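You operate a simulated robot arm through the tools that you are given. There is no shell and no other tool. Be economical: measure what you need, move in short steps, check, and stop when the job is done.

You run a simulated two-armed robot. Do the job below in one go: nothing can be reset, and whatever is moved stays where it is left.

## Task
At the wall panel stop the blower, the fan and the flood lamp, test the lamps, turn CONTROL off.
Fine: blower before fan; hold TEST once all three are off, before CONTROL; don't start or reset anything.

Only the result counts: the job must be done as asked and must still hold three seconds after the hand-in. Knocking over, shifting, dropping, spilling or breaking anything else fails it.

## Robot
Two 7-joint arms with two-finger parallel grippers on one trunk, on a base that drives. Base frame: it is fixed to the floor where the robot stands at the start and does not move with it; the origin is under the middle of the robot, x ahead of it, y to its left, z up. Readings come in mm, degrees, newtons and seconds.
The left shoulder is at the start at [28, 182, 1231], the right one opposite. With the tool pointing down near the work surface each hand reaches from about 220 to 700 mm from the robot's upright axis, wherever it stands, measured 20 degrees to its own side. Places, roughly: big fan [-4500, 500, 1900]; blower [-4400, 600, 200]; control selector [800, -100, 1100]; flood lamp [-4200, 800, 1800]; green blower button [800, -100, 1300]; green carriage button [700, -100, 1300]; green fan button [800, -200, 1300]; green flood button [800, -200, 1300]; green start selector [800, -200, 1100]; lamp test button [700, -100, 1100]; orange blower button [800, -100, 1100]; orange carriage button [700, -100, 1100]; orange fan button [800, -200, 1100]; orange flood button [800, -200, 1100]; red blower button [800, -100, 1200]; red fan button [800, -200, 1200]. Payload 3.91 kg a hand.
Tool frame (each hand has its own): the origin (TCP) lies between the finger pads and is the grasp point; the fingertips stand 30 mm ahead of it; z points along the fingers, y is the line along which they close. Largest opening 110 mm; finger width 20, thickness 10; the body of the gripper, 48 by 112 mm, starts 55 mm behind the TCP.
Orientation is that of the tool frame in the base frame, as a unit quaternion [x, y, z, w]. With the fingers straight down and closing along the base's y, the tool's x points along the base's -x, its y along +y and its z along -z.

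## Interface
- The arms move only by the tool nudge_tool. It takes "left_deltas", "right_deltas" or both (then of equal length, played together; a hand with none holds still); each is a list of rows, each an object (a shift or turn left out is 0, a gripper value left out holds the last) with "angular": the turn, a rotation vector about the base's x, y, z in degrees, a list of three; "linear": the shift along the base's x, y, z in m, a list of three; "gripper": the opening, from 0 (shut) to 1 (fully open). In form: [{"angular": [ax, ay, az], "linear": [x, y, z], "gripper": gripper}, ...]. A call has 1 to 10 rows; each row is the pose to reach, as a shift and turn from the pose commanded when the call began. A row lasts 0.2 s, in which the tool goes at most 50 mm and 8.6 degrees; a call with a longer step from one row to the next is refused whole, and so is a gripper value outside its range. A pose out of reach is approached as far as the arm can. The call stops where the force on the tool passes 40 N (or 10 N more than at its start, if that is more) or the arm is blocked; 0.2 s more then pass. The fingers move at their own pace (about 72 mm/s each) and stop on an object; they squeeze with about 24 N. The grip force told is the motor's: it shows also when the fingers shut on nothing. Time passes only in rows, and 0.2 s behind the last, so rows that repeat a pose let the fingers close. It gives the time, the measured TCP pose, the force on the tool (base axes), the opening and the grip force at its end, in the units of the frame above (readings bear some noise), with the torque about the TCP (base axes, N m) and any sound that the robot's microphone picked up.
- Cameras (640 x 400 px; columns grow to the right, rows downward): "scene" is now at [139.3, -23.5, 1466.8]; the picture's right is [-0.25, -0.97, 0.00], its down [-0.20, 0.05, -0.98] and it looks along [0.95, -0.24, -0.21] (base axes); focal length 215 px, centre (320, 200). "left" rides on the left gripper at [72, -17, -103] in its tool frame; the picture's right is [0.23, 0.97, 0.00], its down [-0.76, 0.18, -0.62] and it looks along [-0.61, 0.14, 0.78] (tool axes); focal length 222 px, centre (320, 200). "right" rides on the right gripper at [72, 17, -103] in its tool frame; the picture's right is [-0.23, 0.97, 0.00], its down [-0.76, -0.18, -0.62] and it looks along [-0.61, -0.14, 0.78] (tool axes); focal length 222 px, centre (320, 200). There is no depth. A picture from a camera that has moved, and an enlarged one, comes with that camera's place and axes in the base frame and with its lens.
- camera(camera): a new picture of that camera. It takes no simulated time.
- raise_lower(by): slides the trunk up (or, below 0, down) by that many mm; the arms and the scene camera ride with it, the base frame stays. It gives what a move gives, with no picture.
- drive_base(legs): drives the robot by 1 to 6 legs, each [ahead, left, turn to the left] in mm, mm and degrees, along the robot's own axes; the way and the turn of a leg run together, so that a leg with both is an arc; at most 1500 mm and 180 degrees a leg. The arms and the cameras ride along, it lands a little off, and it stops where it bumps. It gives what a move gives.
- pan_tilt(pan, tilt): turns the head with the scene camera to pan (to the left, within 80 degrees either way) and tilt (down, from -29 to 69), counted from straight ahead of the robot. It gives what a move gives.
- inspect(camera, box): a new picture of the part [left, top, right, bottom] of that camera's present view, enlarged. It takes no simulated time.
- finish_job(): hands the job in; it is judged then, once.

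Go step by step. Nothing tells you exact positions but the pictures and the camera data: compare them with the known pose of the tool, close in by small moves and look again before you grip or let go. The budget is 120 turns and 108 pictures, counting those below and the enlarged ones. Unless the task says otherwise, let go and move clear before handing in, and close with one line.

The tools are called after ">>>" by a JSON object that holds its "api" and its "payload". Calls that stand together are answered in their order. nudge_tool: Moves the arms, as the interface text tells. Its arguments: {"type":"object","properties":{"left_deltas":{"type":"array"},"right_deltas":{"type":"array"}},"required":[]} The other tools are called the same way: raise_lower (by) slides the trunk up or down; drive_base (legs) drives the base; pan_tilt (pan, tilt) turns the head that bears the scene camera; camera (camera) takes a picture; inspect (camera, box) takes an enlarged picture of a part of a camera's view; finish_job () hands the job in.

At the start:

```text
time: 0.0
left_tcp_pos: [357.4, 79.6, 1412.5]
left_tcp_rot: [-0.001, 1.0, 0.0, 0.0]
left_force: [-1.4, 0.7, 0.5]
left_ft_torque: [0.0, 0.01, -0.02]
left_gripper_width: 109.8
left_finger_force: 0.1
right_tcp_pos: [304.5, -202.6, 1436.3]
right_tcp_rot: [0.0, 1.0, 0.0, 0.0]
right_force: [0.4, -0.5, -0.9]
right_ft_torque: [-0.01, -0.01, 0.01]
right_gripper_width: 110.2
right_finger_force: 0.1
trunk travel left (down, up): [-485.0, 30.0]
robot x, y, heading: [0.4, 1.8, 0.3]
head pan, tilt: [-14.3, 12.0]
```

scene: 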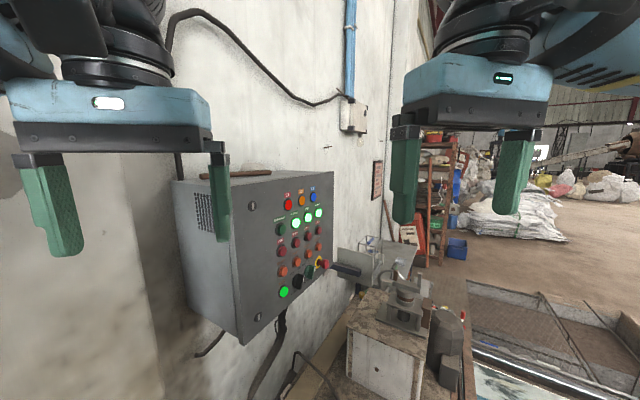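
right: 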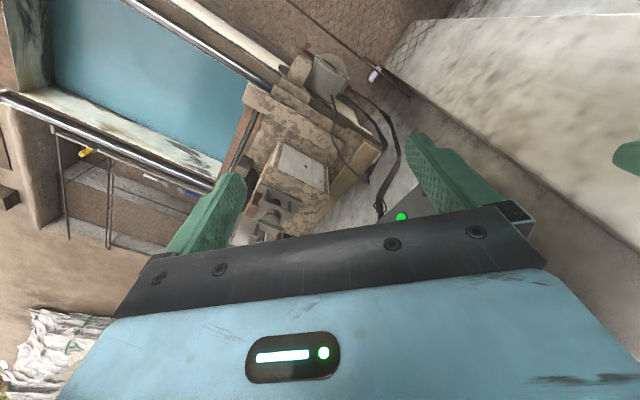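
left: 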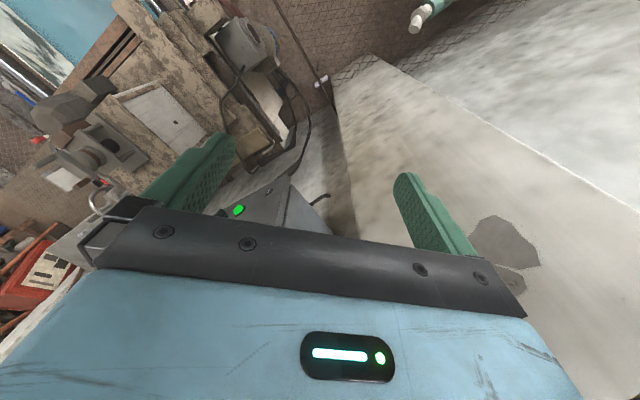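

I see the panel ahead with rows of buttons; I need an enlarged look to read labels.

>>> {"api": "inspect", "payload": {"camera": "scene", "box": [230, 170, 360, 310]}}

>>> {"api": "inspect", "payload": {"camera": "scene", "box": [260, 180, 340, 240]}}

>>> {"api": "inspect", "payload": {"camera": "scene", "box": [260, 235, 340, 305]}}

```text
2.86 times, centred on (295, 240) of scene
camera zoom: at [139.3, -23.5, 1466.8], right [-0.25, -0.97, 0.0], down [-0.2, 0.05, -0.98], along [0.95, -0.24, -0.21], focal length 615 px, centre (391, 86)
```

zoom: 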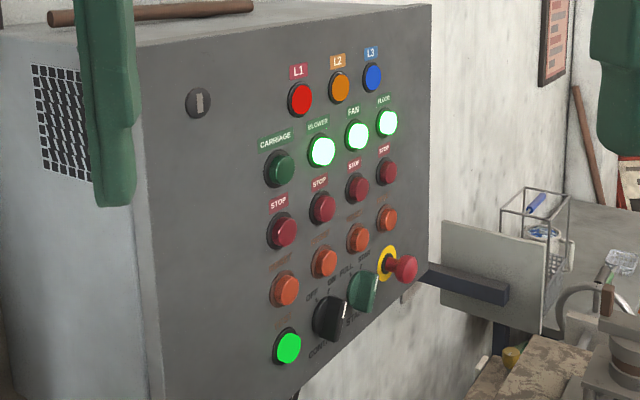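

```text
6.67 times, centred on (300, 210) of scene
camera zoom: at [139.3, -23.5, 1466.8], right [-0.25, -0.97, 0.0], down [-0.2, 0.05, -0.98], along [0.95, -0.24, -0.21], focal length 1436 px, centre (453, 133)
```

zoom: 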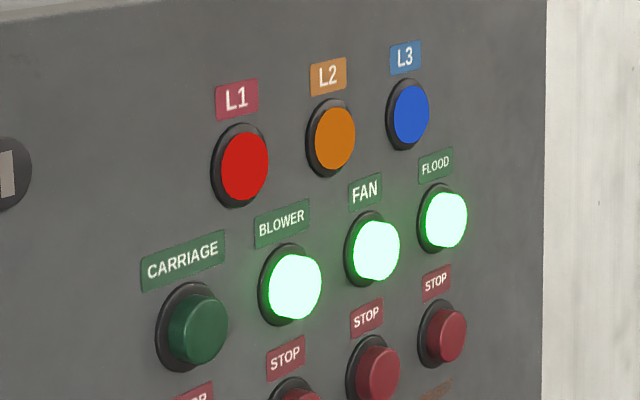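

```text
5.71 times, centred on (300, 270) of scene
camera zoom: at [139.3, -23.5, 1466.8], right [-0.25, -0.97, 0.0], down [-0.2, 0.05, -0.98], along [0.95, -0.24, -0.21], focal length 1231 px, centre (434, -200)
```

zoom: 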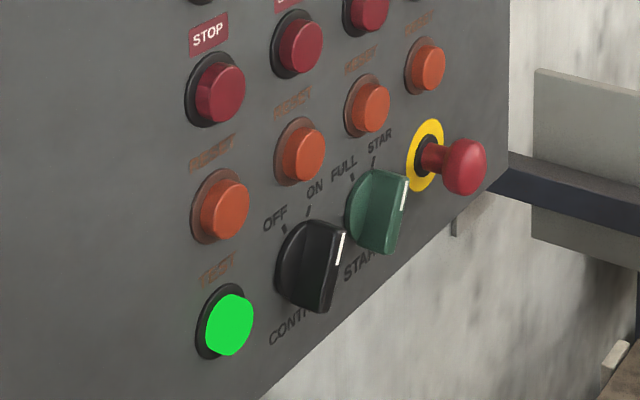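

The panel faces toward −x,−y, with columns running carriage, blower, fan, flood. I will look at the surroundings before repositioning.

>>> {"api": "pan_tilt", "payload": {"pan": -30, "tilt": 50}}

>>> {"api": "camera", "payload": {"camera": "scene"}}

```text
time: 1.0
left_tcp_pos: [358.6, 79.3, 1409.9]
left_tcp_rot: [-0.003, 1.0, 0.003, -0.001]
left_force: [24.6, -15.0, -36.1]
left_ft_torque: [2.14, -0.23, 1.6]
left_gripper_width: 110.1
left_finger_force: 0.0
right_tcp_pos: [303.9, -201.7, 1434.7]
right_tcp_rot: [0.0, 1.0, 0.0, -0.001]
right_force: [-0.6, -0.8, -0.4]
right_ft_torque: [0.01, -0.03, 0.02]
right_gripper_width: 110.0
right_finger_force: 0.1
trunk travel left (down, up): [-485.0, 30.0]
robot x, y, heading: [-0.2, 3.7, 0.1]
head pan, tilt: [-30.0, 50.0]
```

```text
101 pictures are left
camera scene: at [126.1, -36.9, 1423.5], right [-0.43, -0.9, 0.0], down [-0.57, 0.27, -0.78], along [0.7, -0.33, -0.63], focal length 215 px, centre (320, 200)
```

scene: 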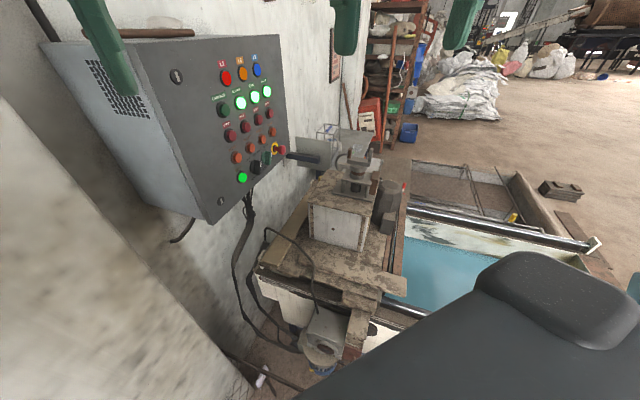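

Left hand reports a contact force after the head turned; I'll turn it back and see whether it vanishes.

>>> {"api": "pan_tilt", "payload": {"pan": -25, "tilt": 20}}

>>> {"api": "camera", "payload": {"camera": "left"}}

>>> {"api": "camera", "payload": {"camera": "scene"}}

```text
time: 2.0
left_tcp_pos: [358.0, 80.6, 1414.3]
left_tcp_rot: [0.0, 1.0, -0.001, 0.0]
left_force: [0.7, 0.8, 0.1]
left_ft_torque: [-0.02, 0.01, 0.05]
left_gripper_width: 109.9
left_finger_force: 0.0
right_tcp_pos: [304.4, -203.0, 1435.5]
right_tcp_rot: [0.0, 1.0, -0.001, 0.0]
right_force: [-0.3, -0.7, 0.3]
right_ft_torque: [0.03, 0.01, 0.0]
right_gripper_width: 110.0
right_finger_force: 0.0
trunk travel left (down, up): [-485.0, 30.0]
robot x, y, heading: [-0.1, -0.6, -0.1]
head pan, tilt: [-25.0, 20.0]
```

```text
100 pictures are left
camera left: at [283.5, 63.3, 1516.6], right [-0.23, 0.97, 0.0], down [0.76, 0.18, 0.62], along [0.61, 0.14, -0.78], focal length 222 px, centre (320, 200)
```

left: 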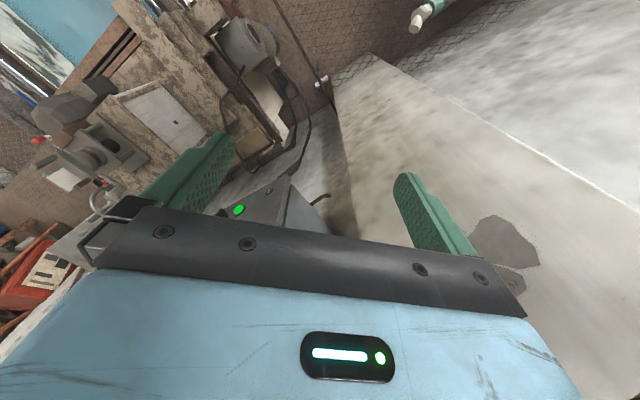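

```text
99 pictures are left
camera scene: at [133.4, -39.8, 1453.7], right [-0.42, -0.91, 0.0], down [-0.31, 0.14, -0.94], along [0.85, -0.4, -0.34], focal length 215 px, centre (320, 200)
```

scene: 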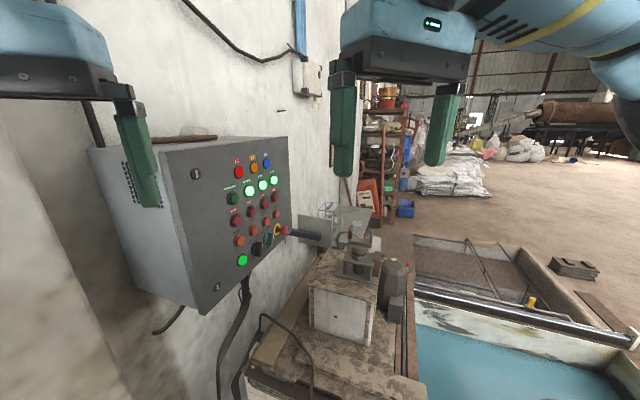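

The contact was only the head touching the left arm, and it is gone. I lower the trunk for a second viewpoint to triangulate.

>>> {"api": "raise_lower", "payload": {"by": -200}}

>>> {"api": "camera", "payload": {"camera": "scene"}}

>>> {"api": "inspect", "payload": {"camera": "scene", "box": [210, 70, 310, 220]}}

```text
time: 3.1
left_tcp_pos: [371.3, 81.1, 1314.5]
left_tcp_rot: [-0.01, 1.0, 0.0, -0.012]
left_force: [9.9, -3.9, -8.1]
left_ft_torque: [0.53, 0.33, 0.52]
left_gripper_width: 110.3
left_finger_force: 0.1
right_tcp_pos: [359.9, -201.6, 1292.6]
right_tcp_rot: [0.0, 0.997, 0.0, -0.081]
right_force: [-0.2, -0.5, 0.3]
right_ft_torque: [0.01, 0.04, -0.01]
right_gripper_width: 110.0
right_finger_force: 0.0
trunk travel left (down, up): [-396.0, 118.0]
robot x, y, heading: [0.9, -1.0, 0.0]
head pan, tilt: [-25.0, 20.0]
stopped: the force on the tool passed its limit at 48 N (the readings are from after the stop); the commanded pose is now the measured one
```

```text
98 pictures are left
camera scene: at [201.3, -38.3, 1347.9], right [-0.41, -0.91, 0.0], down [-0.29, 0.13, -0.95], along [0.87, -0.38, -0.32], focal length 215 px, centre (320, 200)
```

scene: 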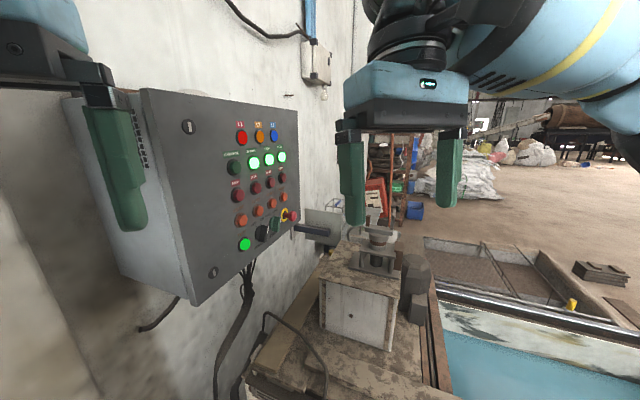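

```text
2.67 times, centred on (260, 145) of scene
camera zoom: at [201.3, -38.3, 1347.9], right [-0.41, -0.91, 0.0], down [-0.29, 0.13, -0.95], along [0.87, -0.38, -0.32], focal length 574 px, centre (480, 347)
```

zoom: 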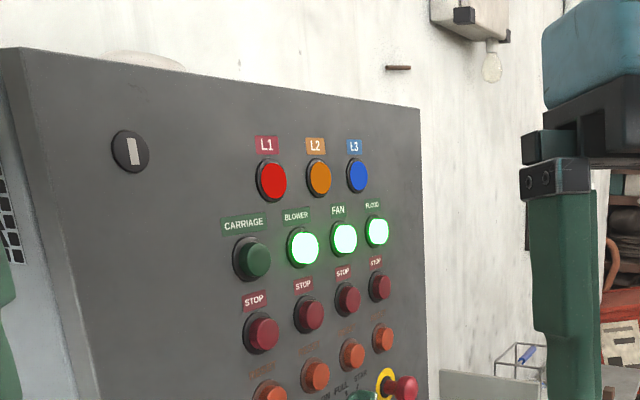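

Triangulated: face normal into the panel ≈(0.72,0.69,0); STOP buttons: blower (752,-103,1203), fan (796,-148), flood (839,-194). The left hand camera bumped the head; I move the left hand forward out of the way and look at the side.

>>> {"api": "nudge_tool", "payload": {"left_deltas": [{"linear": [0.03, 0.01, -0.01]}, {"linear": [0.06, 0.03, -0.02]}, {"linear": [0.06, 0.05, -0.02]}]}}

>>> {"api": "inspect", "payload": {"camera": "scene", "box": [220, 180, 320, 260]}}

>>> {"api": "camera", "payload": {"camera": "right"}}

```text
time: 3.9
left_tcp_pos: [426.1, 134.3, 1295.8]
left_tcp_rot: [-0.006, 1.0, 0.0, -0.009]
left_force: [-0.4, 0.0, -0.5]
left_ft_torque: [-0.03, 0.0, -0.02]
left_gripper_width: 109.9
left_finger_force: 0.2
right_tcp_pos: [357.6, -201.3, 1293.2]
right_tcp_rot: [0.0, 0.997, 0.001, -0.078]
right_force: [-0.5, -0.4, 0.2]
right_ft_torque: [0.0, -0.02, -0.01]
right_gripper_width: 110.1
right_finger_force: 0.1
trunk travel left (down, up): [-396.0, 118.0]
robot x, y, heading: [-1.2, 1.6, 0.3]
head pan, tilt: [-25.0, 20.0]
```

```text
5.00 times, centred on (270, 220) of scene
camera zoom: at [198.1, -39.2, 1346.9], right [-0.42, -0.91, 0.0], down [-0.31, 0.14, -0.94], along [0.85, -0.4, -0.34], focal length 1077 px, centre (570, 100)
```

zoom: 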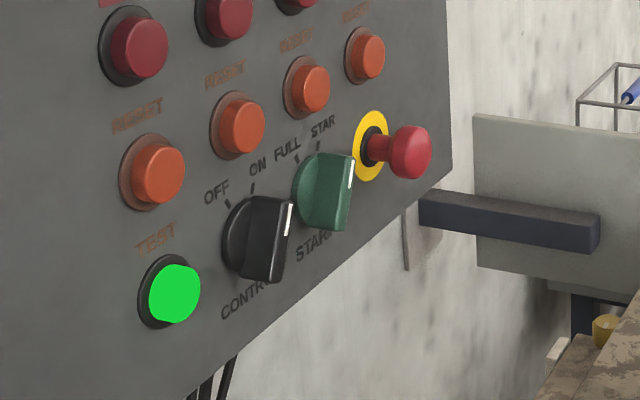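

```text
95 pictures are left
camera right: at [304.5, -184.7, 1408.1], right [0.22, 0.97, -0.03], down [0.85, -0.18, 0.5], along [0.48, -0.14, -0.87], focal length 222 px, centre (320, 200)
```

right: 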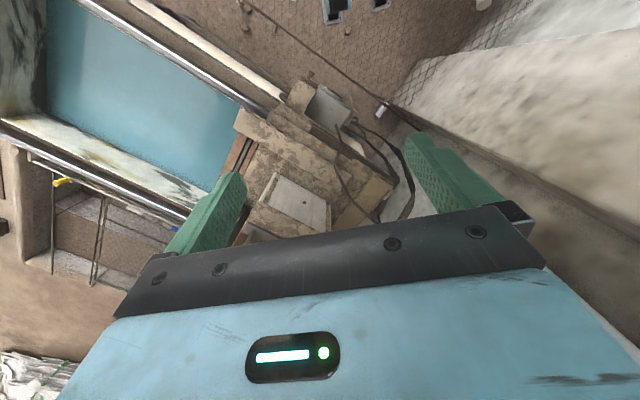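

Labels confirmed: orange = RESET, bottom-left lit = TEST, black knob CONTROL points at ON. Now I swing the right tool to point horizontally, fingers shut.

>>> {"api": "nudge_tool", "payload": {"right_deltas": [{"angular": [0, -8, 0], "linear": [0.015, -0.006, 0], "gripper": 0}, {"angular": [0, -16, 0], "linear": [0.03, -0.012, 0]}, {"angular": [0, -24, 0], "linear": [0.045, -0.018, 0]}, {"angular": [0, -32, 0], "linear": [0.06, -0.024, 0]}, {"angular": [0, -40, 0], "linear": [0.075, -0.03, 0]}, {"angular": [0, -48, 0], "linear": [0.09, -0.036, 0]}, {"angular": [0, -56, 0], "linear": [0.105, -0.042, -0.01]}, {"angular": [0, -64, 0], "linear": [0.12, -0.048, -0.02]}, {"angular": [0, -72, 0], "linear": [0.135, -0.054, -0.03]}, {"angular": [0, -80, 0], "linear": [0.15, -0.06, -0.04]}]}}

```text
time: 6.1
left_tcp_pos: [427.1, 132.9, 1295.5]
left_tcp_rot: [-0.008, 1.0, 0.0, -0.011]
left_force: [-0.2, -0.4, 0.1]
left_ft_torque: [0.03, 0.0, 0.0]
left_gripper_width: 110.0
left_finger_force: 0.1
right_tcp_pos: [509.2, -264.5, 1255.3]
right_tcp_rot: [0.0, 0.813, 0.001, 0.582]
right_force: [-0.2, 0.4, -0.8]
right_ft_torque: [0.02, -0.01, -0.01]
right_gripper_width: 0.0
right_finger_force: 24.3
trunk travel left (down, up): [-396.0, 118.0]
robot x, y, heading: [1.2, -1.8, 0.0]
head pan, tilt: [-25.0, 20.0]
```

Going well; finish the pitch.

>>> {"api": "nudge_tool", "payload": {"right_deltas": [{"angular": [0, -6.3, 0], "linear": [0.01, -0.01, -0.01]}, {"angular": [0, -12.6, 0], "linear": [0.02, -0.02, -0.02]}, {"angular": [0, -18.8, 0], "linear": [0.03, -0.03, -0.03]}]}}

>>> {"api": "nudge_tool", "payload": {"right_deltas": [{"angular": [0, 0, 7.2], "linear": [0.005, -0.005, 0]}, {"angular": [0, 0, 14.5], "linear": [0.01, -0.01, 0]}, {"angular": [0, 0, 21.7], "linear": [0.015, -0.015, 0]}, {"angular": [0, 0, 29], "linear": [0.02, -0.02, 0]}, {"angular": [0, 0, 36.3], "linear": [0.025, -0.025, 0]}, {"angular": [0, 0, 43.5], "linear": [0.03, -0.03, -0.02]}]}}

>>> {"api": "camera", "payload": {"camera": "right"}}

>>> {"api": "camera", "payload": {"camera": "scene"}}

```text
time: 6.9
left_tcp_pos: [429.4, 132.8, 1295.8]
left_tcp_rot: [-0.007, 1.0, 0.0, -0.01]
left_force: [0.5, -0.3, 0.2]
left_ft_torque: [0.01, -0.02, -0.02]
left_gripper_width: 110.0
left_finger_force: 0.0
right_tcp_pos: [537.8, -294.5, 1223.7]
right_tcp_rot: [0.0, 0.708, 0.001, 0.706]
right_force: [1.0, 0.3, -0.6]
right_ft_torque: [0.0, -0.01, 0.03]
right_gripper_width: 0.0
right_finger_force: 24.1
trunk travel left (down, up): [-396.0, 118.0]
robot x, y, heading: [-3.8, 1.2, 0.2]
head pan, tilt: [-25.0, 20.0]
```

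```text
time: 8.3
left_tcp_pos: [426.6, 134.4, 1295.1]
left_tcp_rot: [-0.008, 1.0, -0.001, -0.011]
left_force: [0.2, 0.4, -0.7]
left_ft_torque: [0.05, 0.0, -0.07]
left_gripper_width: 109.8
left_finger_force: 0.1
right_tcp_pos: [550.8, -262.7, 1202.8]
right_tcp_rot: [-0.247, 0.661, 0.25, 0.663]
right_force: [0.4, -0.2, -1.9]
right_ft_torque: [0.06, -0.01, -0.03]
right_gripper_width: 0.3
right_finger_force: 24.1
right hand out of reach, approached as far as the arm can: row 5, 6
trunk travel left (down, up): [-396.0, 118.0]
robot x, y, heading: [0.2, -1.7, 0.1]
head pan, tilt: [-25.0, 20.0]
```

```text
94 pictures are left
camera right: at [462.9, -318.3, 1131.1], right [-0.64, 0.73, 0.23], down [-0.35, -0.55, 0.76], along [0.68, 0.4, 0.61], focal length 222 px, centre (320, 200)
```

right: 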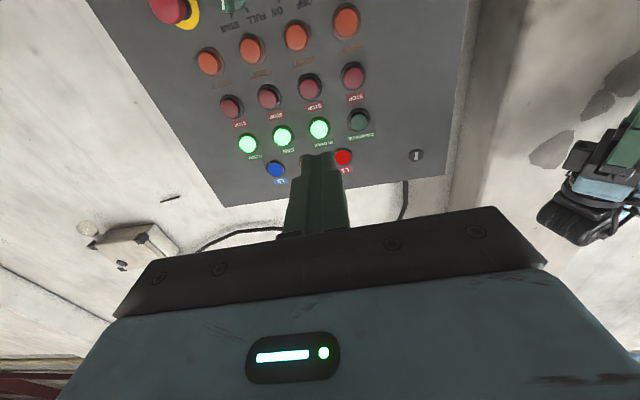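

```text
93 pictures are left
camera scene: at [198.6, -38.9, 1346.7], right [-0.42, -0.91, 0.0], down [-0.31, 0.14, -0.94], along [0.85, -0.4, -0.34], focal length 215 px, centre (320, 200)
```

scene: 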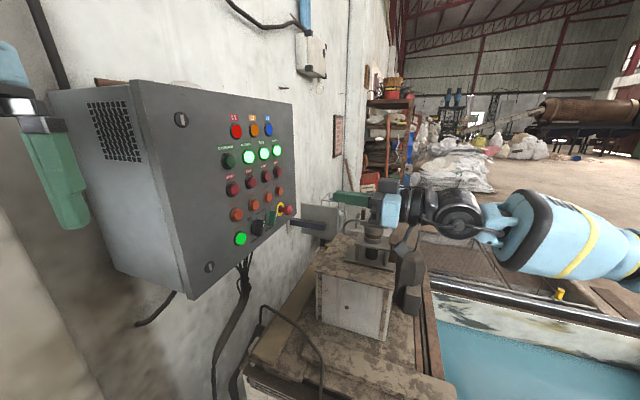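

Tool is nearly square to the panel. I approach a standoff in front of the blower STOP and check the pose.

>>> {"api": "nudge_tool", "payload": {"right_deltas": [{"linear": [0.03, 0.037, 0]}, {"linear": [0.06, 0.074, 0]}, {"linear": [0.09, 0.11, 0]}, {"linear": [0.09, 0.11, 0]}]}}

```text
time: 9.3
left_tcp_pos: [426.1, 132.9, 1294.5]
left_tcp_rot: [-0.007, 1.0, 0.0, -0.01]
left_force: [-0.7, -0.7, -0.6]
left_ft_torque: [0.02, -0.01, -0.02]
left_gripper_width: 110.2
left_finger_force: 0.1
right_tcp_pos: [640.5, -156.7, 1202.2]
right_tcp_rot: [-0.263, 0.657, 0.262, 0.656]
right_force: [0.3, 0.3, -0.2]
right_ft_torque: [0.01, 0.01, 0.01]
right_gripper_width: 0.1
right_finger_force: 24.0
trunk travel left (down, up): [-396.0, 118.0]
robot x, y, heading: [-3.1, -1.9, 0.0]
head pan, tilt: [-25.0, 20.0]
```

Now tool squared up at 43.6°. Move to about 25 mm off the blower STOP.

>>> {"api": "nudge_tool", "payload": {"right_deltas": [{"linear": [0.036, 0.008, 0]}, {"linear": [0.071, 0.0165, 0]}, {"linear": [0.071, 0.0165, 0]}]}}

>>> {"api": "camera", "payload": {"camera": "right"}}

>>> {"api": "inspect", "payload": {"camera": "scene", "box": [210, 90, 350, 250]}}

```text
time: 10.1
left_tcp_pos: [429.6, 131.2, 1295.5]
left_tcp_rot: [-0.007, 1.0, 0.0, -0.011]
left_force: [0.0, -0.9, 0.1]
left_ft_torque: [0.03, 0.0, 0.01]
left_gripper_width: 110.0
left_finger_force: 0.1
right_tcp_pos: [711.1, -144.2, 1200.4]
right_tcp_rot: [-0.263, 0.657, 0.263, 0.655]
right_force: [-0.4, -0.2, 0.2]
right_ft_torque: [0.0, -0.04, 0.05]
right_gripper_width: 0.0
right_finger_force: 24.3
trunk travel left (down, up): [-396.0, 118.0]
robot x, y, heading: [-1.5, 1.6, 0.1]
head pan, tilt: [-25.0, 20.0]
```

```text
92 pictures are left
camera right: at [626.6, -202.7, 1128.8], right [-0.67, 0.71, 0.23], down [-0.33, -0.56, 0.76], along [0.67, 0.44, 0.6], focal length 222 px, centre (320, 200)
```

right: 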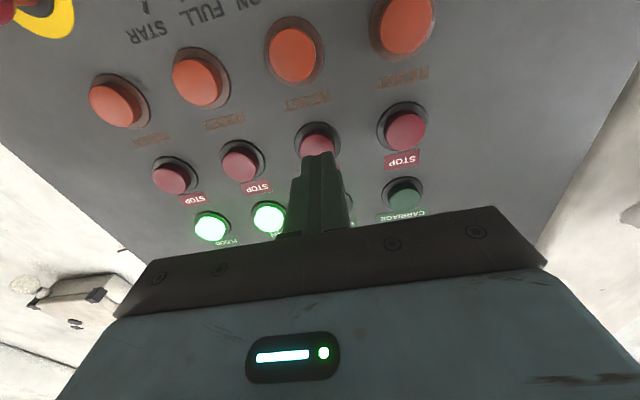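

```text
2.50 times, centred on (280, 170) of scene
camera zoom: at [200.0, -41.8, 1346.4], right [-0.42, -0.91, 0.0], down [-0.31, 0.15, -0.94], along [0.85, -0.4, -0.34], focal length 538 px, centre (420, 275)
```

zoom: 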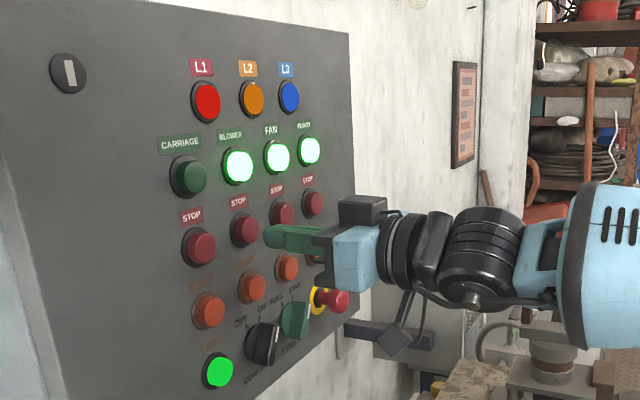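

Tip is lined up with the blower STOP. Press gently along the panel normal.

>>> {"api": "nudge_tool", "payload": {"right_deltas": [{"linear": [0.0109, 0.0103, -0.002]}, {"linear": [0.0181, 0.0172, -0.002]}, {"linear": [0.0218, 0.0206, -0.002]}, {"linear": [0.0239, 0.0227, -0.002]}, {"linear": [0.0261, 0.0248, -0.002]}]}}

>>> {"api": "inspect", "payload": {"camera": "scene", "box": [210, 90, 350, 250]}}

```text
time: 11.3
left_tcp_pos: [423.1, 129.4, 1296.9]
left_tcp_rot: [-0.006, 1.0, -0.001, -0.008]
left_force: [0.4, 0.9, -0.1]
left_ft_torque: [0.01, 0.02, 0.0]
left_gripper_width: 109.6
left_finger_force: 0.0
right_tcp_pos: [731.6, -122.2, 1196.6]
right_tcp_rot: [-0.262, 0.658, 0.261, 0.656]
right_force: [-27.8, -14.5, -2.8]
right_ft_torque: [0.06, 0.05, 0.29]
right_gripper_width: 0.0
right_finger_force: 24.0
trunk travel left (down, up): [-396.0, 118.0]
robot x, y, heading: [-3.7, -0.8, -0.4]
head pan, tilt: [-25.0, 20.0]
heard: click
stopped in row 5 (right hand): the force on the tool passed its limit at 42 N (the readings are from after the stop); the commanded pose is now the measured one
```

```text
2.50 times, centred on (280, 170) of scene
camera zoom: at [193.8, -42.8, 1347.3], right [-0.43, -0.9, 0.0], down [-0.31, 0.15, -0.94], along [0.85, -0.4, -0.34], focal length 538 px, centre (420, 275)
```

zoom: 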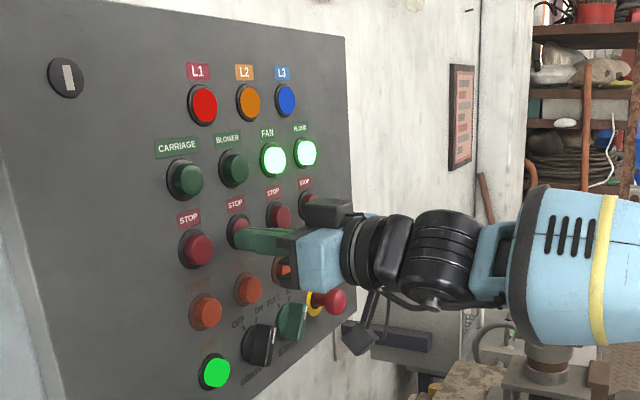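

Blower lamp went out with a click. Retract and shift one column to the fan STOP.

>>> {"api": "nudge_tool", "payload": {"right_deltas": [{"linear": [-0.0218, -0.0206, 0]}, {"linear": [0.0, -0.044, 0]}, {"linear": [0.0215, -0.0665, 0]}, {"linear": [0.0215, -0.0665, 0]}]}}

>>> {"api": "camera", "payload": {"camera": "right"}}

```text
time: 12.3
left_tcp_pos: [426.5, 132.2, 1295.1]
left_tcp_rot: [-0.006, 1.0, -0.001, -0.011]
left_force: [0.0, -0.6, -0.3]
left_ft_torque: [0.06, 0.0, 0.02]
left_gripper_width: 109.8
left_finger_force: 0.0
right_tcp_pos: [756.1, -185.9, 1194.7]
right_tcp_rot: [-0.263, 0.66, 0.26, 0.654]
right_force: [-0.6, 0.4, 0.1]
right_ft_torque: [0.01, 0.03, -0.02]
right_gripper_width: 0.1
right_finger_force: 24.3
trunk travel left (down, up): [-396.0, 118.0]
robot x, y, heading: [2.4, -1.1, -0.4]
head pan, tilt: [-25.0, 20.0]
```

```text
89 pictures are left
camera right: at [671.0, -244.6, 1125.5], right [-0.67, 0.71, 0.23], down [-0.33, -0.55, 0.77], along [0.67, 0.44, 0.6], focal length 222 px, centre (320, 200)
```

right: 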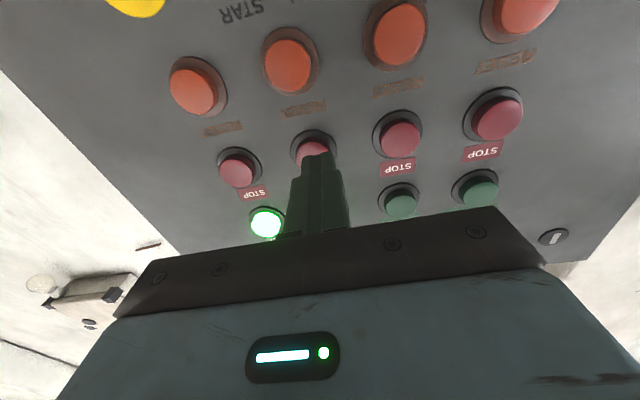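

Aligned with fan STOP (button slightly left of the tip, a few mm). Press.

>>> {"api": "nudge_tool", "payload": {"right_deltas": [{"linear": [0.0115, 0.0083, 0.001]}, {"linear": [0.0175, 0.0148, 0.001]}, {"linear": [0.0205, 0.0175, 0.001]}, {"linear": [0.0227, 0.0196, 0.001]}, {"linear": [0.0249, 0.0217, 0.001]}, {"linear": [0.0271, 0.0237, 0.001]}]}}

>>> {"api": "inspect", "payload": {"camera": "scene", "box": [210, 90, 350, 250]}}

```text
time: 13.7
left_tcp_pos: [422.5, 129.8, 1297.6]
left_tcp_rot: [-0.005, 1.0, 0.0, -0.008]
left_force: [0.1, 0.2, 0.2]
left_ft_torque: [-0.02, -0.02, 0.0]
left_gripper_width: 110.0
left_finger_force: 0.0
right_tcp_pos: [777.2, -168.9, 1195.7]
right_tcp_rot: [-0.261, 0.66, 0.259, 0.655]
right_force: [-26.8, -12.5, -2.4]
right_ft_torque: [0.07, -0.08, 0.4]
right_gripper_width: 0.2
right_finger_force: 23.7
trunk travel left (down, up): [-396.0, 118.0]
robot x, y, heading: [-5.1, -1.3, -0.1]
head pan, tilt: [-25.0, 20.0]
heard: click
stopped in row 6 (right hand): the force on the tool passed its limit at 42 N (the readings are from after the stop); the commanded pose is now the measured one
```

```text
2.50 times, centred on (280, 170) of scene
camera zoom: at [193.3, -42.9, 1347.4], right [-0.43, -0.9, 0.0], down [-0.31, 0.15, -0.94], along [0.85, -0.4, -0.34], focal length 538 px, centre (420, 275)
```

zoom: 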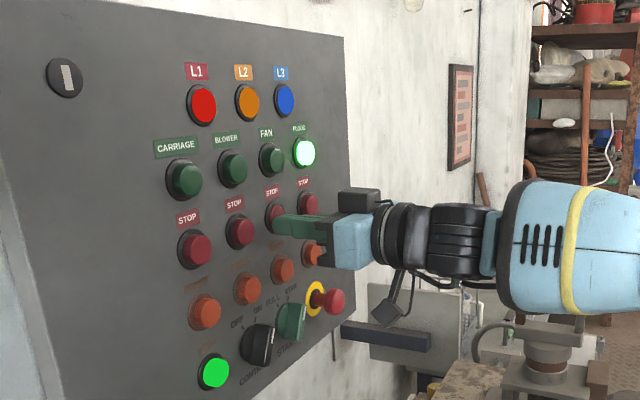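

Fan is off. Next column: flood STOP.

>>> {"api": "nudge_tool", "payload": {"right_deltas": [{"linear": [-0.0218, -0.0206, 0]}, {"linear": [0.0, -0.044, 0.001]}, {"linear": [0.0225, -0.0655, 0.002]}, {"linear": [0.0225, -0.0655, 0.002]}]}}

>>> {"api": "camera", "payload": {"camera": "right"}}

```text
time: 14.7
left_tcp_pos: [425.8, 130.9, 1296.4]
left_tcp_rot: [-0.007, 1.0, -0.001, -0.01]
left_force: [0.2, 1.1, 1.0]
left_ft_torque: [0.02, -0.02, -0.02]
left_gripper_width: 109.8
left_finger_force: 0.0
right_tcp_pos: [805.4, -230.5, 1196.0]
right_tcp_rot: [-0.262, 0.661, 0.26, 0.653]
right_force: [0.5, 0.0, 0.3]
right_ft_torque: [0.02, -0.01, 0.0]
right_gripper_width: 0.0
right_finger_force: 24.3
trunk travel left (down, up): [-396.0, 118.0]
robot x, y, heading: [-1.2, 1.0, -0.1]
head pan, tilt: [-25.0, 20.0]
```

```text
87 pictures are left
camera right: at [719.8, -289.7, 1124.6], right [-0.67, 0.71, 0.23], down [-0.32, -0.55, 0.77], along [0.67, 0.44, 0.6], focal length 222 px, centre (320, 200)
```

right: 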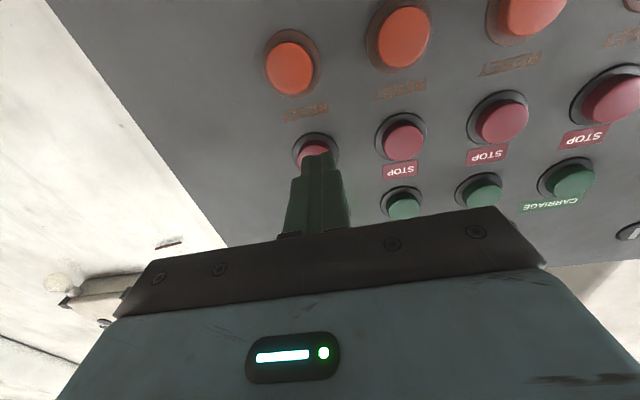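

Aligned with flood STOP; press.

>>> {"api": "nudge_tool", "payload": {"right_deltas": [{"linear": [0.0105, 0.0093, 0.001]}, {"linear": [0.017, 0.0155, 0.001]}, {"linear": [0.0202, 0.018, 0.001]}, {"linear": [0.0223, 0.02, 0.001]}, {"linear": [0.0245, 0.022, 0.001]}, {"linear": [0.0267, 0.024, 0.001]}]}}

>>> {"api": "inspect", "payload": {"camera": "scene", "box": [210, 90, 350, 250]}}

```text
time: 15.9
left_tcp_pos: [424.0, 129.6, 1297.2]
left_tcp_rot: [-0.004, 1.0, 0.0, -0.009]
left_force: [0.6, 0.4, 0.4]
left_ft_torque: [0.0, 0.03, 0.0]
left_gripper_width: 110.0
left_finger_force: 0.0
right_tcp_pos: [824.0, -217.2, 1195.7]
right_tcp_rot: [-0.262, 0.661, 0.258, 0.654]
right_force: [-27.7, -10.6, -1.9]
right_ft_torque: [0.02, -0.14, 0.41]
right_gripper_width: 0.0
right_finger_force: 24.5
trunk travel left (down, up): [-396.0, 118.0]
robot x, y, heading: [2.2, -1.7, -0.4]
head pan, tilt: [-25.0, 20.0]
heard: click
stopped in row 6 (right hand): the force on the tool passed its limit at 43 N (the readings are from after the stop); the commanded pose is now the measured one
```

```text
2.50 times, centred on (280, 170) of scene
camera zoom: at [193.6, -42.9, 1347.3], right [-0.43, -0.9, 0.0], down [-0.31, 0.15, -0.94], along [0.85, -0.4, -0.34], focal length 538 px, centre (420, 275)
```

zoom: 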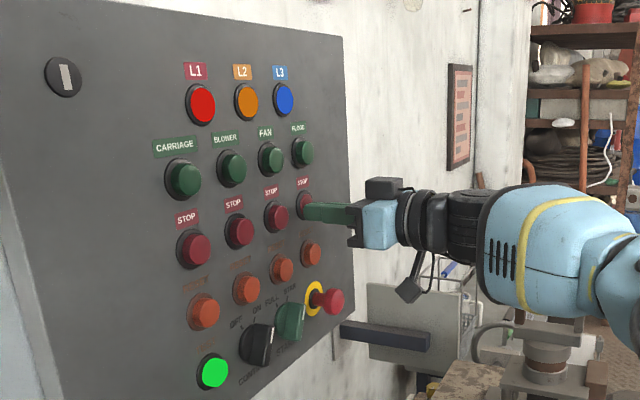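

All three are off. Now retract well clear and travel to a standoff before TEST.

>>> {"api": "nudge_tool", "payload": {"right_deltas": [{"linear": [-0.0218, -0.0206, 0]}, {"linear": [-0.0435, -0.0413, 0]}, {"linear": [-0.0657, -0.018, -0.02]}, {"linear": [-0.0879, 0.0053, -0.04]}, {"linear": [-0.11, 0.0286, -0.06]}, {"linear": [-0.1322, 0.0519, -0.08]}, {"linear": [-0.1545, 0.0752, -0.1]}, {"linear": [-0.1767, 0.0984, -0.121]}, {"linear": [-0.1767, 0.0984, -0.121]}]}}

>>> {"api": "camera", "payload": {"camera": "right"}}

>>> {"api": "inspect", "payload": {"camera": "scene", "box": [210, 130, 350, 290]}}

```text
time: 17.9
left_tcp_pos: [427.4, 131.3, 1295.9]
left_tcp_rot: [-0.006, 1.0, -0.001, -0.01]
left_force: [-0.2, -0.5, -0.7]
left_ft_torque: [-0.02, -0.02, 0.01]
left_gripper_width: 110.1
left_finger_force: 0.0
right_tcp_pos: [651.0, -114.8, 1072.0]
right_tcp_rot: [-0.261, 0.662, 0.258, 0.654]
right_force: [0.5, 0.4, 0.2]
right_ft_torque: [0.03, 0.02, 0.01]
right_gripper_width: 0.0
right_finger_force: 23.9
trunk travel left (down, up): [-396.0, 118.0]
robot x, y, heading: [2.9, -0.7, -0.2]
head pan, tilt: [-25.0, 20.0]
```

```text
85 pictures are left
camera right: at [565.0, -173.6, 1002.6], right [-0.66, 0.71, 0.23], down [-0.32, -0.55, 0.77], along [0.67, 0.44, 0.6], focal length 222 px, centre (320, 200)
```

right: 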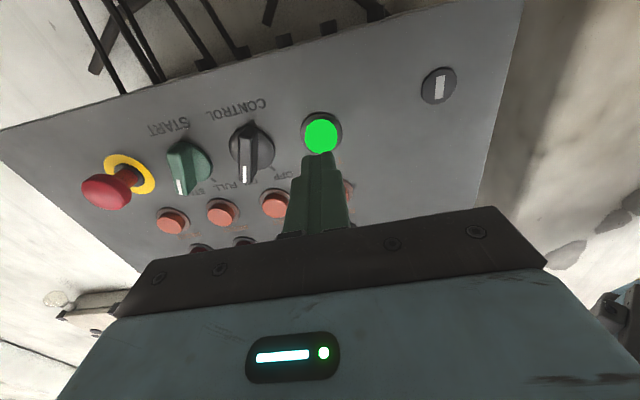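

```text
2.50 times, centred on (280, 210) of scene
camera zoom: at [197.3, -41.8, 1346.7], right [-0.43, -0.9, 0.0], down [-0.31, 0.15, -0.94], along [0.85, -0.4, -0.34], focal length 538 px, centre (420, 175)
```

zoom: 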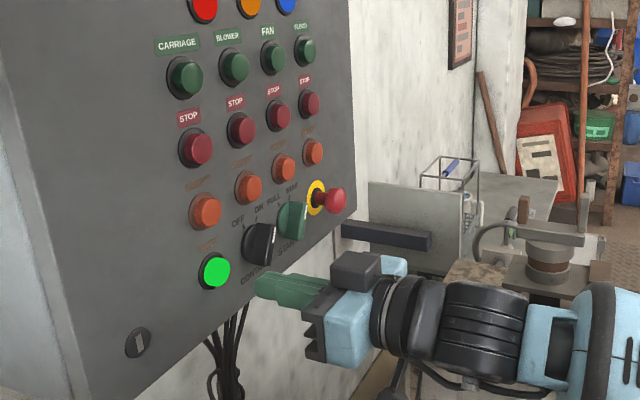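

TEST is centred ahead. Let me look at the knob closely too.

>>> {"api": "inspect", "payload": {"camera": "right", "box": [140, 90, 360, 220]}}

```text
2.91 times, centred on (250, 155) of right
camera zoom: at [565.0, -173.6, 1002.6], right [-0.66, 0.71, 0.23], down [-0.32, -0.55, 0.77], along [0.67, 0.44, 0.6], focal length 646 px, centre (524, 331)
```

zoom: 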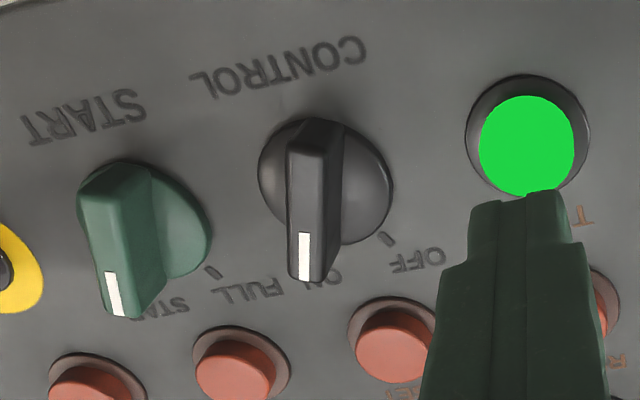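

TEST centre computed at (710,-59,1075), tool aligned. Approach and press, then hold.

>>> {"api": "nudge_tool", "payload": {"right_deltas": [{"linear": [0.0145, 0.0138, 0.002]}, {"linear": [0.029, 0.0275, 0.003]}, {"linear": [0.0348, 0.033, 0.003]}, {"linear": [0.0377, 0.0358, 0.003]}, {"linear": [0.0399, 0.0378, 0.003]}, {"linear": [0.0413, 0.0392, 0.003]}, {"linear": [0.0428, 0.0406, 0.003]}]}}

>>> {"api": "inspect", "payload": {"camera": "scene", "box": [210, 90, 350, 250]}}

```text
time: 19.4
left_tcp_pos: [423.2, 125.9, 1297.0]
left_tcp_rot: [-0.003, 1.0, 0.0, -0.009]
left_force: [0.0, 0.2, 0.3]
left_ft_torque: [0.0, 0.0, -0.01]
left_gripper_width: 109.9
left_finger_force: 0.1
right_tcp_pos: [690.1, -79.8, 1074.0]
right_tcp_rot: [-0.262, 0.662, 0.259, 0.652]
right_force: [-24.8, -15.6, -0.6]
right_ft_torque: [0.13, -0.12, 0.19]
right_gripper_width: 0.0
right_finger_force: 24.3
trunk travel left (down, up): [-396.0, 118.0]
robot x, y, heading: [1.3, -2.0, -0.3]
head pan, tilt: [-25.0, 20.0]
heard: click
stopped in row 7 (right hand): the force on the tool passed its limit at 43 N (the readings are from after the stop); the commanded pose is now the measured one
```

```text
2.50 times, centred on (280, 170) of scene
camera zoom: at [193.1, -44.5, 1347.3], right [-0.43, -0.9, 0.0], down [-0.31, 0.15, -0.94], along [0.85, -0.4, -0.34], focal length 538 px, centre (420, 275)
```

zoom: 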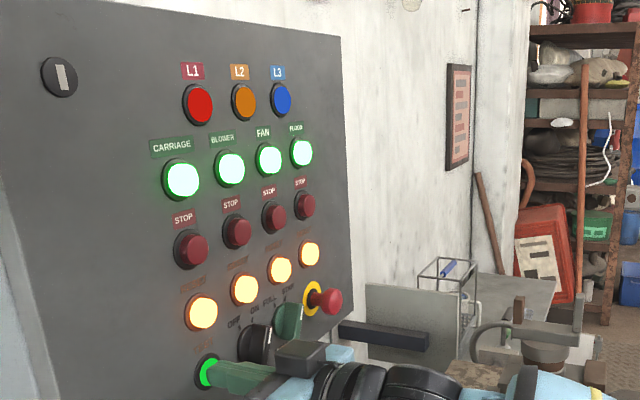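

All lamps lit while TEST is pressed. Hold it for a couple more seconds, then check.

>>> {"api": "nudge_tool", "payload": {"right_deltas": [{"linear": [0, 0, 0]}, {"linear": [0, 0, 0]}, {"linear": [0, 0, 0]}, {"linear": [0, 0, 0]}, {"linear": [0, 0, 0]}, {"linear": [0, 0, 0]}, {"linear": [0, 0, 0]}, {"linear": [0, 0, 0]}, {"linear": [0, 0, 0]}, {"linear": [0, 0, 0]}]}}

>>> {"api": "inspect", "payload": {"camera": "scene", "box": [210, 90, 350, 250]}}

```text
time: 21.6
left_tcp_pos: [422.1, 127.1, 1296.3]
left_tcp_rot: [-0.004, 1.0, 0.002, -0.009]
left_force: [-0.6, -0.2, 0.4]
left_ft_torque: [-0.01, -0.01, 0.0]
left_gripper_width: 110.0
left_finger_force: 0.0
right_tcp_pos: [689.4, -79.0, 1075.2]
right_tcp_rot: [-0.261, 0.663, 0.258, 0.652]
right_force: [-28.6, -20.7, -2.6]
right_ft_torque: [0.07, -0.16, 0.23]
right_gripper_width: 0.0
right_finger_force: 24.1
trunk travel left (down, up): [-396.0, 118.0]
robot x, y, heading: [-2.2, -5.8, -0.3]
head pan, tilt: [-25.0, 20.0]
```

```text
2.50 times, centred on (280, 170) of scene
camera zoom: at [192.7, -45.4, 1347.2], right [-0.43, -0.9, 0.0], down [-0.31, 0.15, -0.94], along [0.85, -0.4, -0.34], focal length 538 px, centre (420, 275)
```

zoom: 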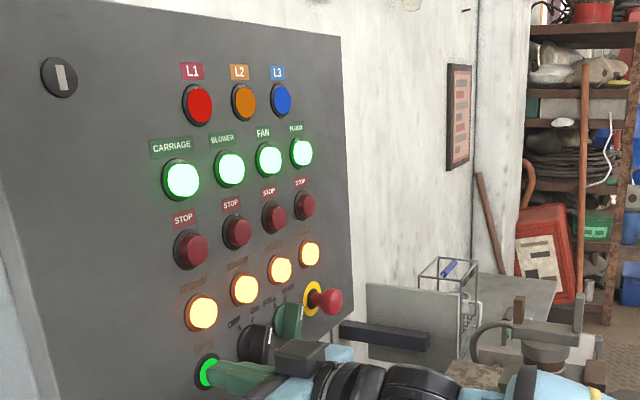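

Held for over 2 s. Retract, open the fingers partly and position in front of CONTROL.

>>> {"api": "nudge_tool", "payload": {"right_deltas": [{"linear": [-0.0218, -0.0206, 0]}, {"linear": [-0.0435, -0.0413, 0]}, {"linear": [-0.058, -0.055, 0], "gripper": 0.4}, {"linear": [-0.0366, -0.0777, 0], "gripper": 0.4}, {"linear": [-0.0146, -0.1006, 0], "gripper": 0.4}, {"linear": [-0.0146, -0.1006, 0], "gripper": 0.4}]}}

>>> {"api": "camera", "payload": {"camera": "right"}}

>>> {"api": "inspect", "payload": {"camera": "right", "box": [210, 80, 430, 220]}}

>>> {"api": "inspect", "payload": {"camera": "scene", "box": [210, 110, 350, 270]}}

```text
time: 23.0
left_tcp_pos: [427.2, 129.5, 1295.2]
left_tcp_rot: [-0.004, 1.0, -0.001, -0.01]
left_force: [-0.3, 0.2, -0.1]
left_ft_torque: [-0.03, 0.02, 0.0]
left_gripper_width: 110.2
left_finger_force: 0.0
right_tcp_pos: [676.4, -177.6, 1070.4]
right_tcp_rot: [-0.262, 0.663, 0.259, 0.652]
right_force: [-0.1, -0.6, 0.2]
right_ft_torque: [0.0, -0.06, 0.0]
right_gripper_width: 43.9
right_finger_force: 0.0
trunk travel left (down, up): [-396.0, 118.0]
robot x, y, heading: [-3.4, -0.0, -0.6]
head pan, tilt: [-25.0, 20.0]
```

```text
80 pictures are left
camera right: at [590.9, -236.9, 1001.4], right [-0.66, 0.71, 0.23], down [-0.32, -0.55, 0.77], along [0.68, 0.44, 0.59], focal length 222 px, centre (320, 200)
```

right: 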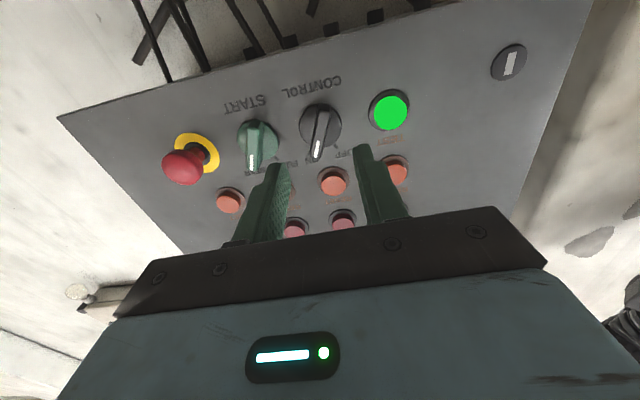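

```text
2.86 times, centred on (320, 150) of right
camera zoom: at [590.9, -236.9, 1001.4], right [-0.66, 0.71, 0.23], down [-0.32, -0.55, 0.77], along [0.68, 0.44, 0.59], focal length 635 px, centre (320, 343)
```

zoom: 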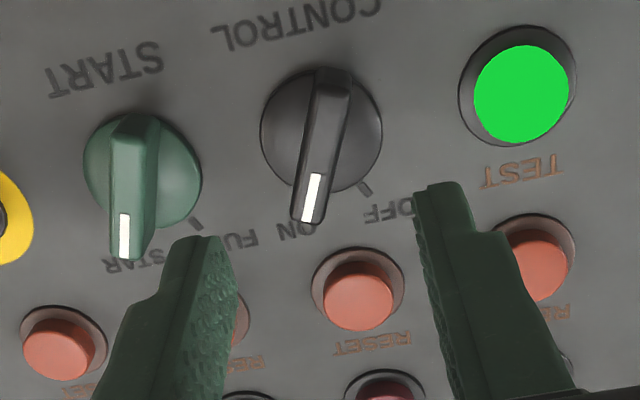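

```text
2.50 times, centred on (280, 190) of scene
camera zoom: at [196.8, -42.0, 1346.7], right [-0.43, -0.9, 0.0], down [-0.31, 0.15, -0.94], along [0.85, -0.4, -0.34], focal length 538 px, centre (420, 225)
```

zoom: 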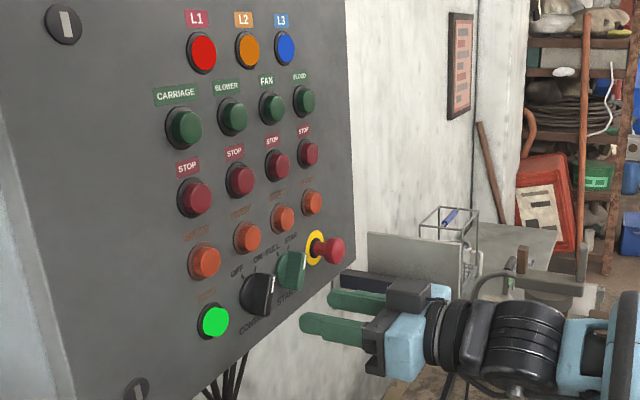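

Lamps are back off. The CONTROL handle centre is about s≈595, z≈1072, tilted ~25° clockwise (ON); I roll the gripper by +25° about the normal to match.

>>> {"api": "nudge_tool", "payload": {"right_deltas": [{"angular": [6, 5.7, 0], "linear": [0.005, 0.004, 0.001]}, {"angular": [12, 11.4, 0], "linear": [0.01, 0.008, 0.002]}, {"angular": [18, 17.1, 0], "linear": [0.015, 0.013, 0.002]}, {"angular": [18, 17.1, 0], "linear": [0.015, 0.013, 0.002]}]}}

>>> {"api": "camera", "payload": {"camera": "right"}}

>>> {"api": "inspect", "payload": {"camera": "scene", "box": [230, 170, 350, 260]}}

```text
time: 24.0
left_tcp_pos: [426.5, 129.5, 1295.7]
left_tcp_rot: [-0.004, 1.0, -0.002, -0.011]
left_force: [-0.4, 0.6, 0.8]
left_ft_torque: [0.0, -0.02, 0.02]
left_gripper_width: 109.8
left_finger_force: 0.2
right_tcp_pos: [692.5, -163.4, 1075.1]
right_tcp_rot: [-0.115, 0.705, 0.395, 0.578]
right_force: [0.5, -1.0, -1.1]
right_ft_torque: [-0.02, 0.0, -0.02]
right_gripper_width: 44.2
right_finger_force: 0.0
trunk travel left (down, up): [-396.0, 118.0]
robot x, y, heading: [-3.5, -2.4, -0.3]
head pan, tilt: [-25.0, 20.0]
```

```text
77 pictures are left
camera right: at [587.1, -202.7, 1019.4], right [-0.53, 0.58, 0.62], down [-0.11, -0.77, 0.63], along [0.84, 0.27, 0.47], focal length 222 px, centre (320, 200)
```

right: 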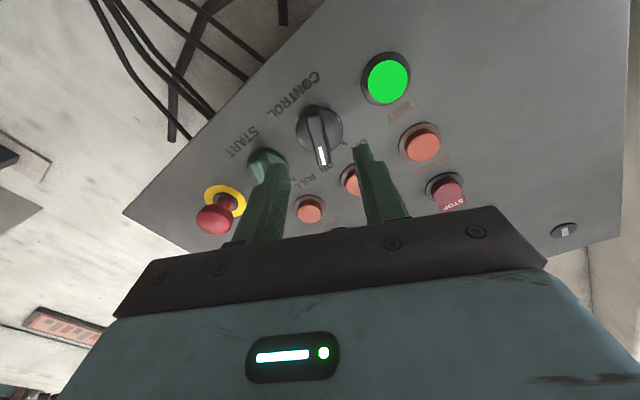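

```text
4.44 times, centred on (290, 215) of scene
camera zoom: at [196.8, -42.2, 1346.7], right [-0.43, -0.9, 0.0], down [-0.31, 0.15, -0.94], along [0.85, -0.4, -0.34], focal length 957 px, centre (453, 133)
```

zoom: 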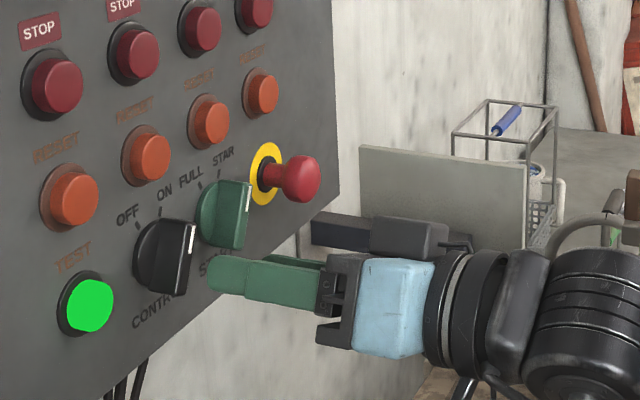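

Well aligned with the handle. Advance in two stages; first 28 mm.

>>> {"api": "nudge_tool", "payload": {"right_deltas": [{"linear": [0.0105, 0.0095, -0.001]}, {"linear": [0.0208, 0.0188, -0.002]}, {"linear": [0.0208, 0.0188, -0.002]}]}}

>>> {"api": "inspect", "payload": {"camera": "right", "box": [200, 60, 440, 210]}}

>>> {"api": "inspect", "payload": {"camera": "scene", "box": [230, 170, 350, 260]}}

```text
time: 24.8
left_tcp_pos: [426.2, 129.6, 1295.3]
left_tcp_rot: [-0.004, 1.0, -0.001, -0.011]
left_force: [0.7, 0.0, 0.9]
left_ft_torque: [0.02, 0.01, -0.01]
left_gripper_width: 110.2
left_finger_force: 0.0
right_tcp_pos: [714.0, -144.5, 1075.2]
right_tcp_rot: [-0.115, 0.705, 0.395, 0.578]
right_force: [-0.3, 0.7, 0.3]
right_ft_torque: [0.01, 0.01, -0.03]
right_gripper_width: 43.9
right_finger_force: 0.1
trunk travel left (down, up): [-396.0, 118.0]
robot x, y, heading: [-5.2, 2.0, -0.5]
head pan, tilt: [-25.0, 20.0]
```

```text
2.67 times, centred on (320, 135) of right
camera zoom: at [609.6, -183.7, 1018.0], right [-0.53, 0.58, 0.62], down [-0.11, -0.77, 0.63], along [0.84, 0.27, 0.48], focal length 592 px, centre (320, 373)
```

zoom: 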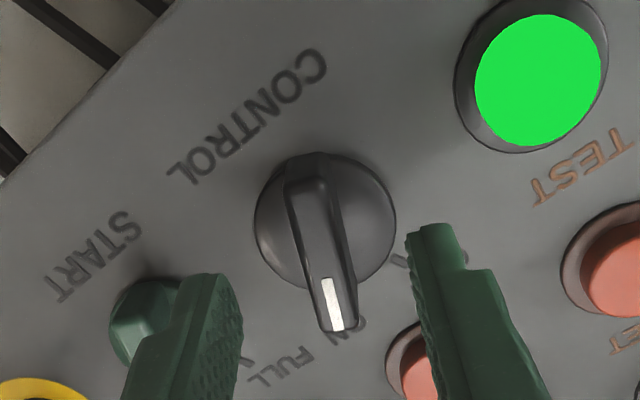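

```text
4.44 times, centred on (290, 215) of scene
camera zoom: at [196.7, -42.3, 1346.7], right [-0.43, -0.9, 0.0], down [-0.31, 0.15, -0.94], along [0.85, -0.4, -0.34], focal length 957 px, centre (453, 133)
```

zoom: 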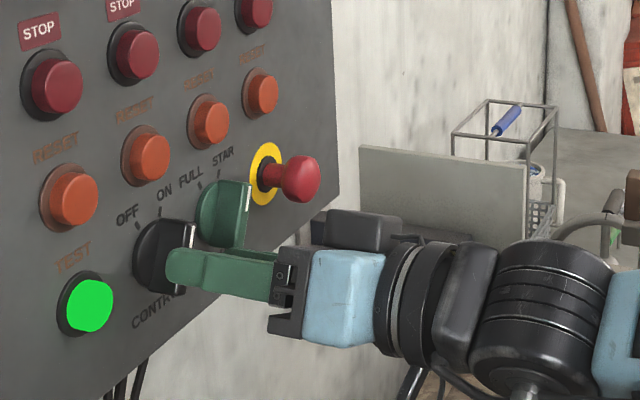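

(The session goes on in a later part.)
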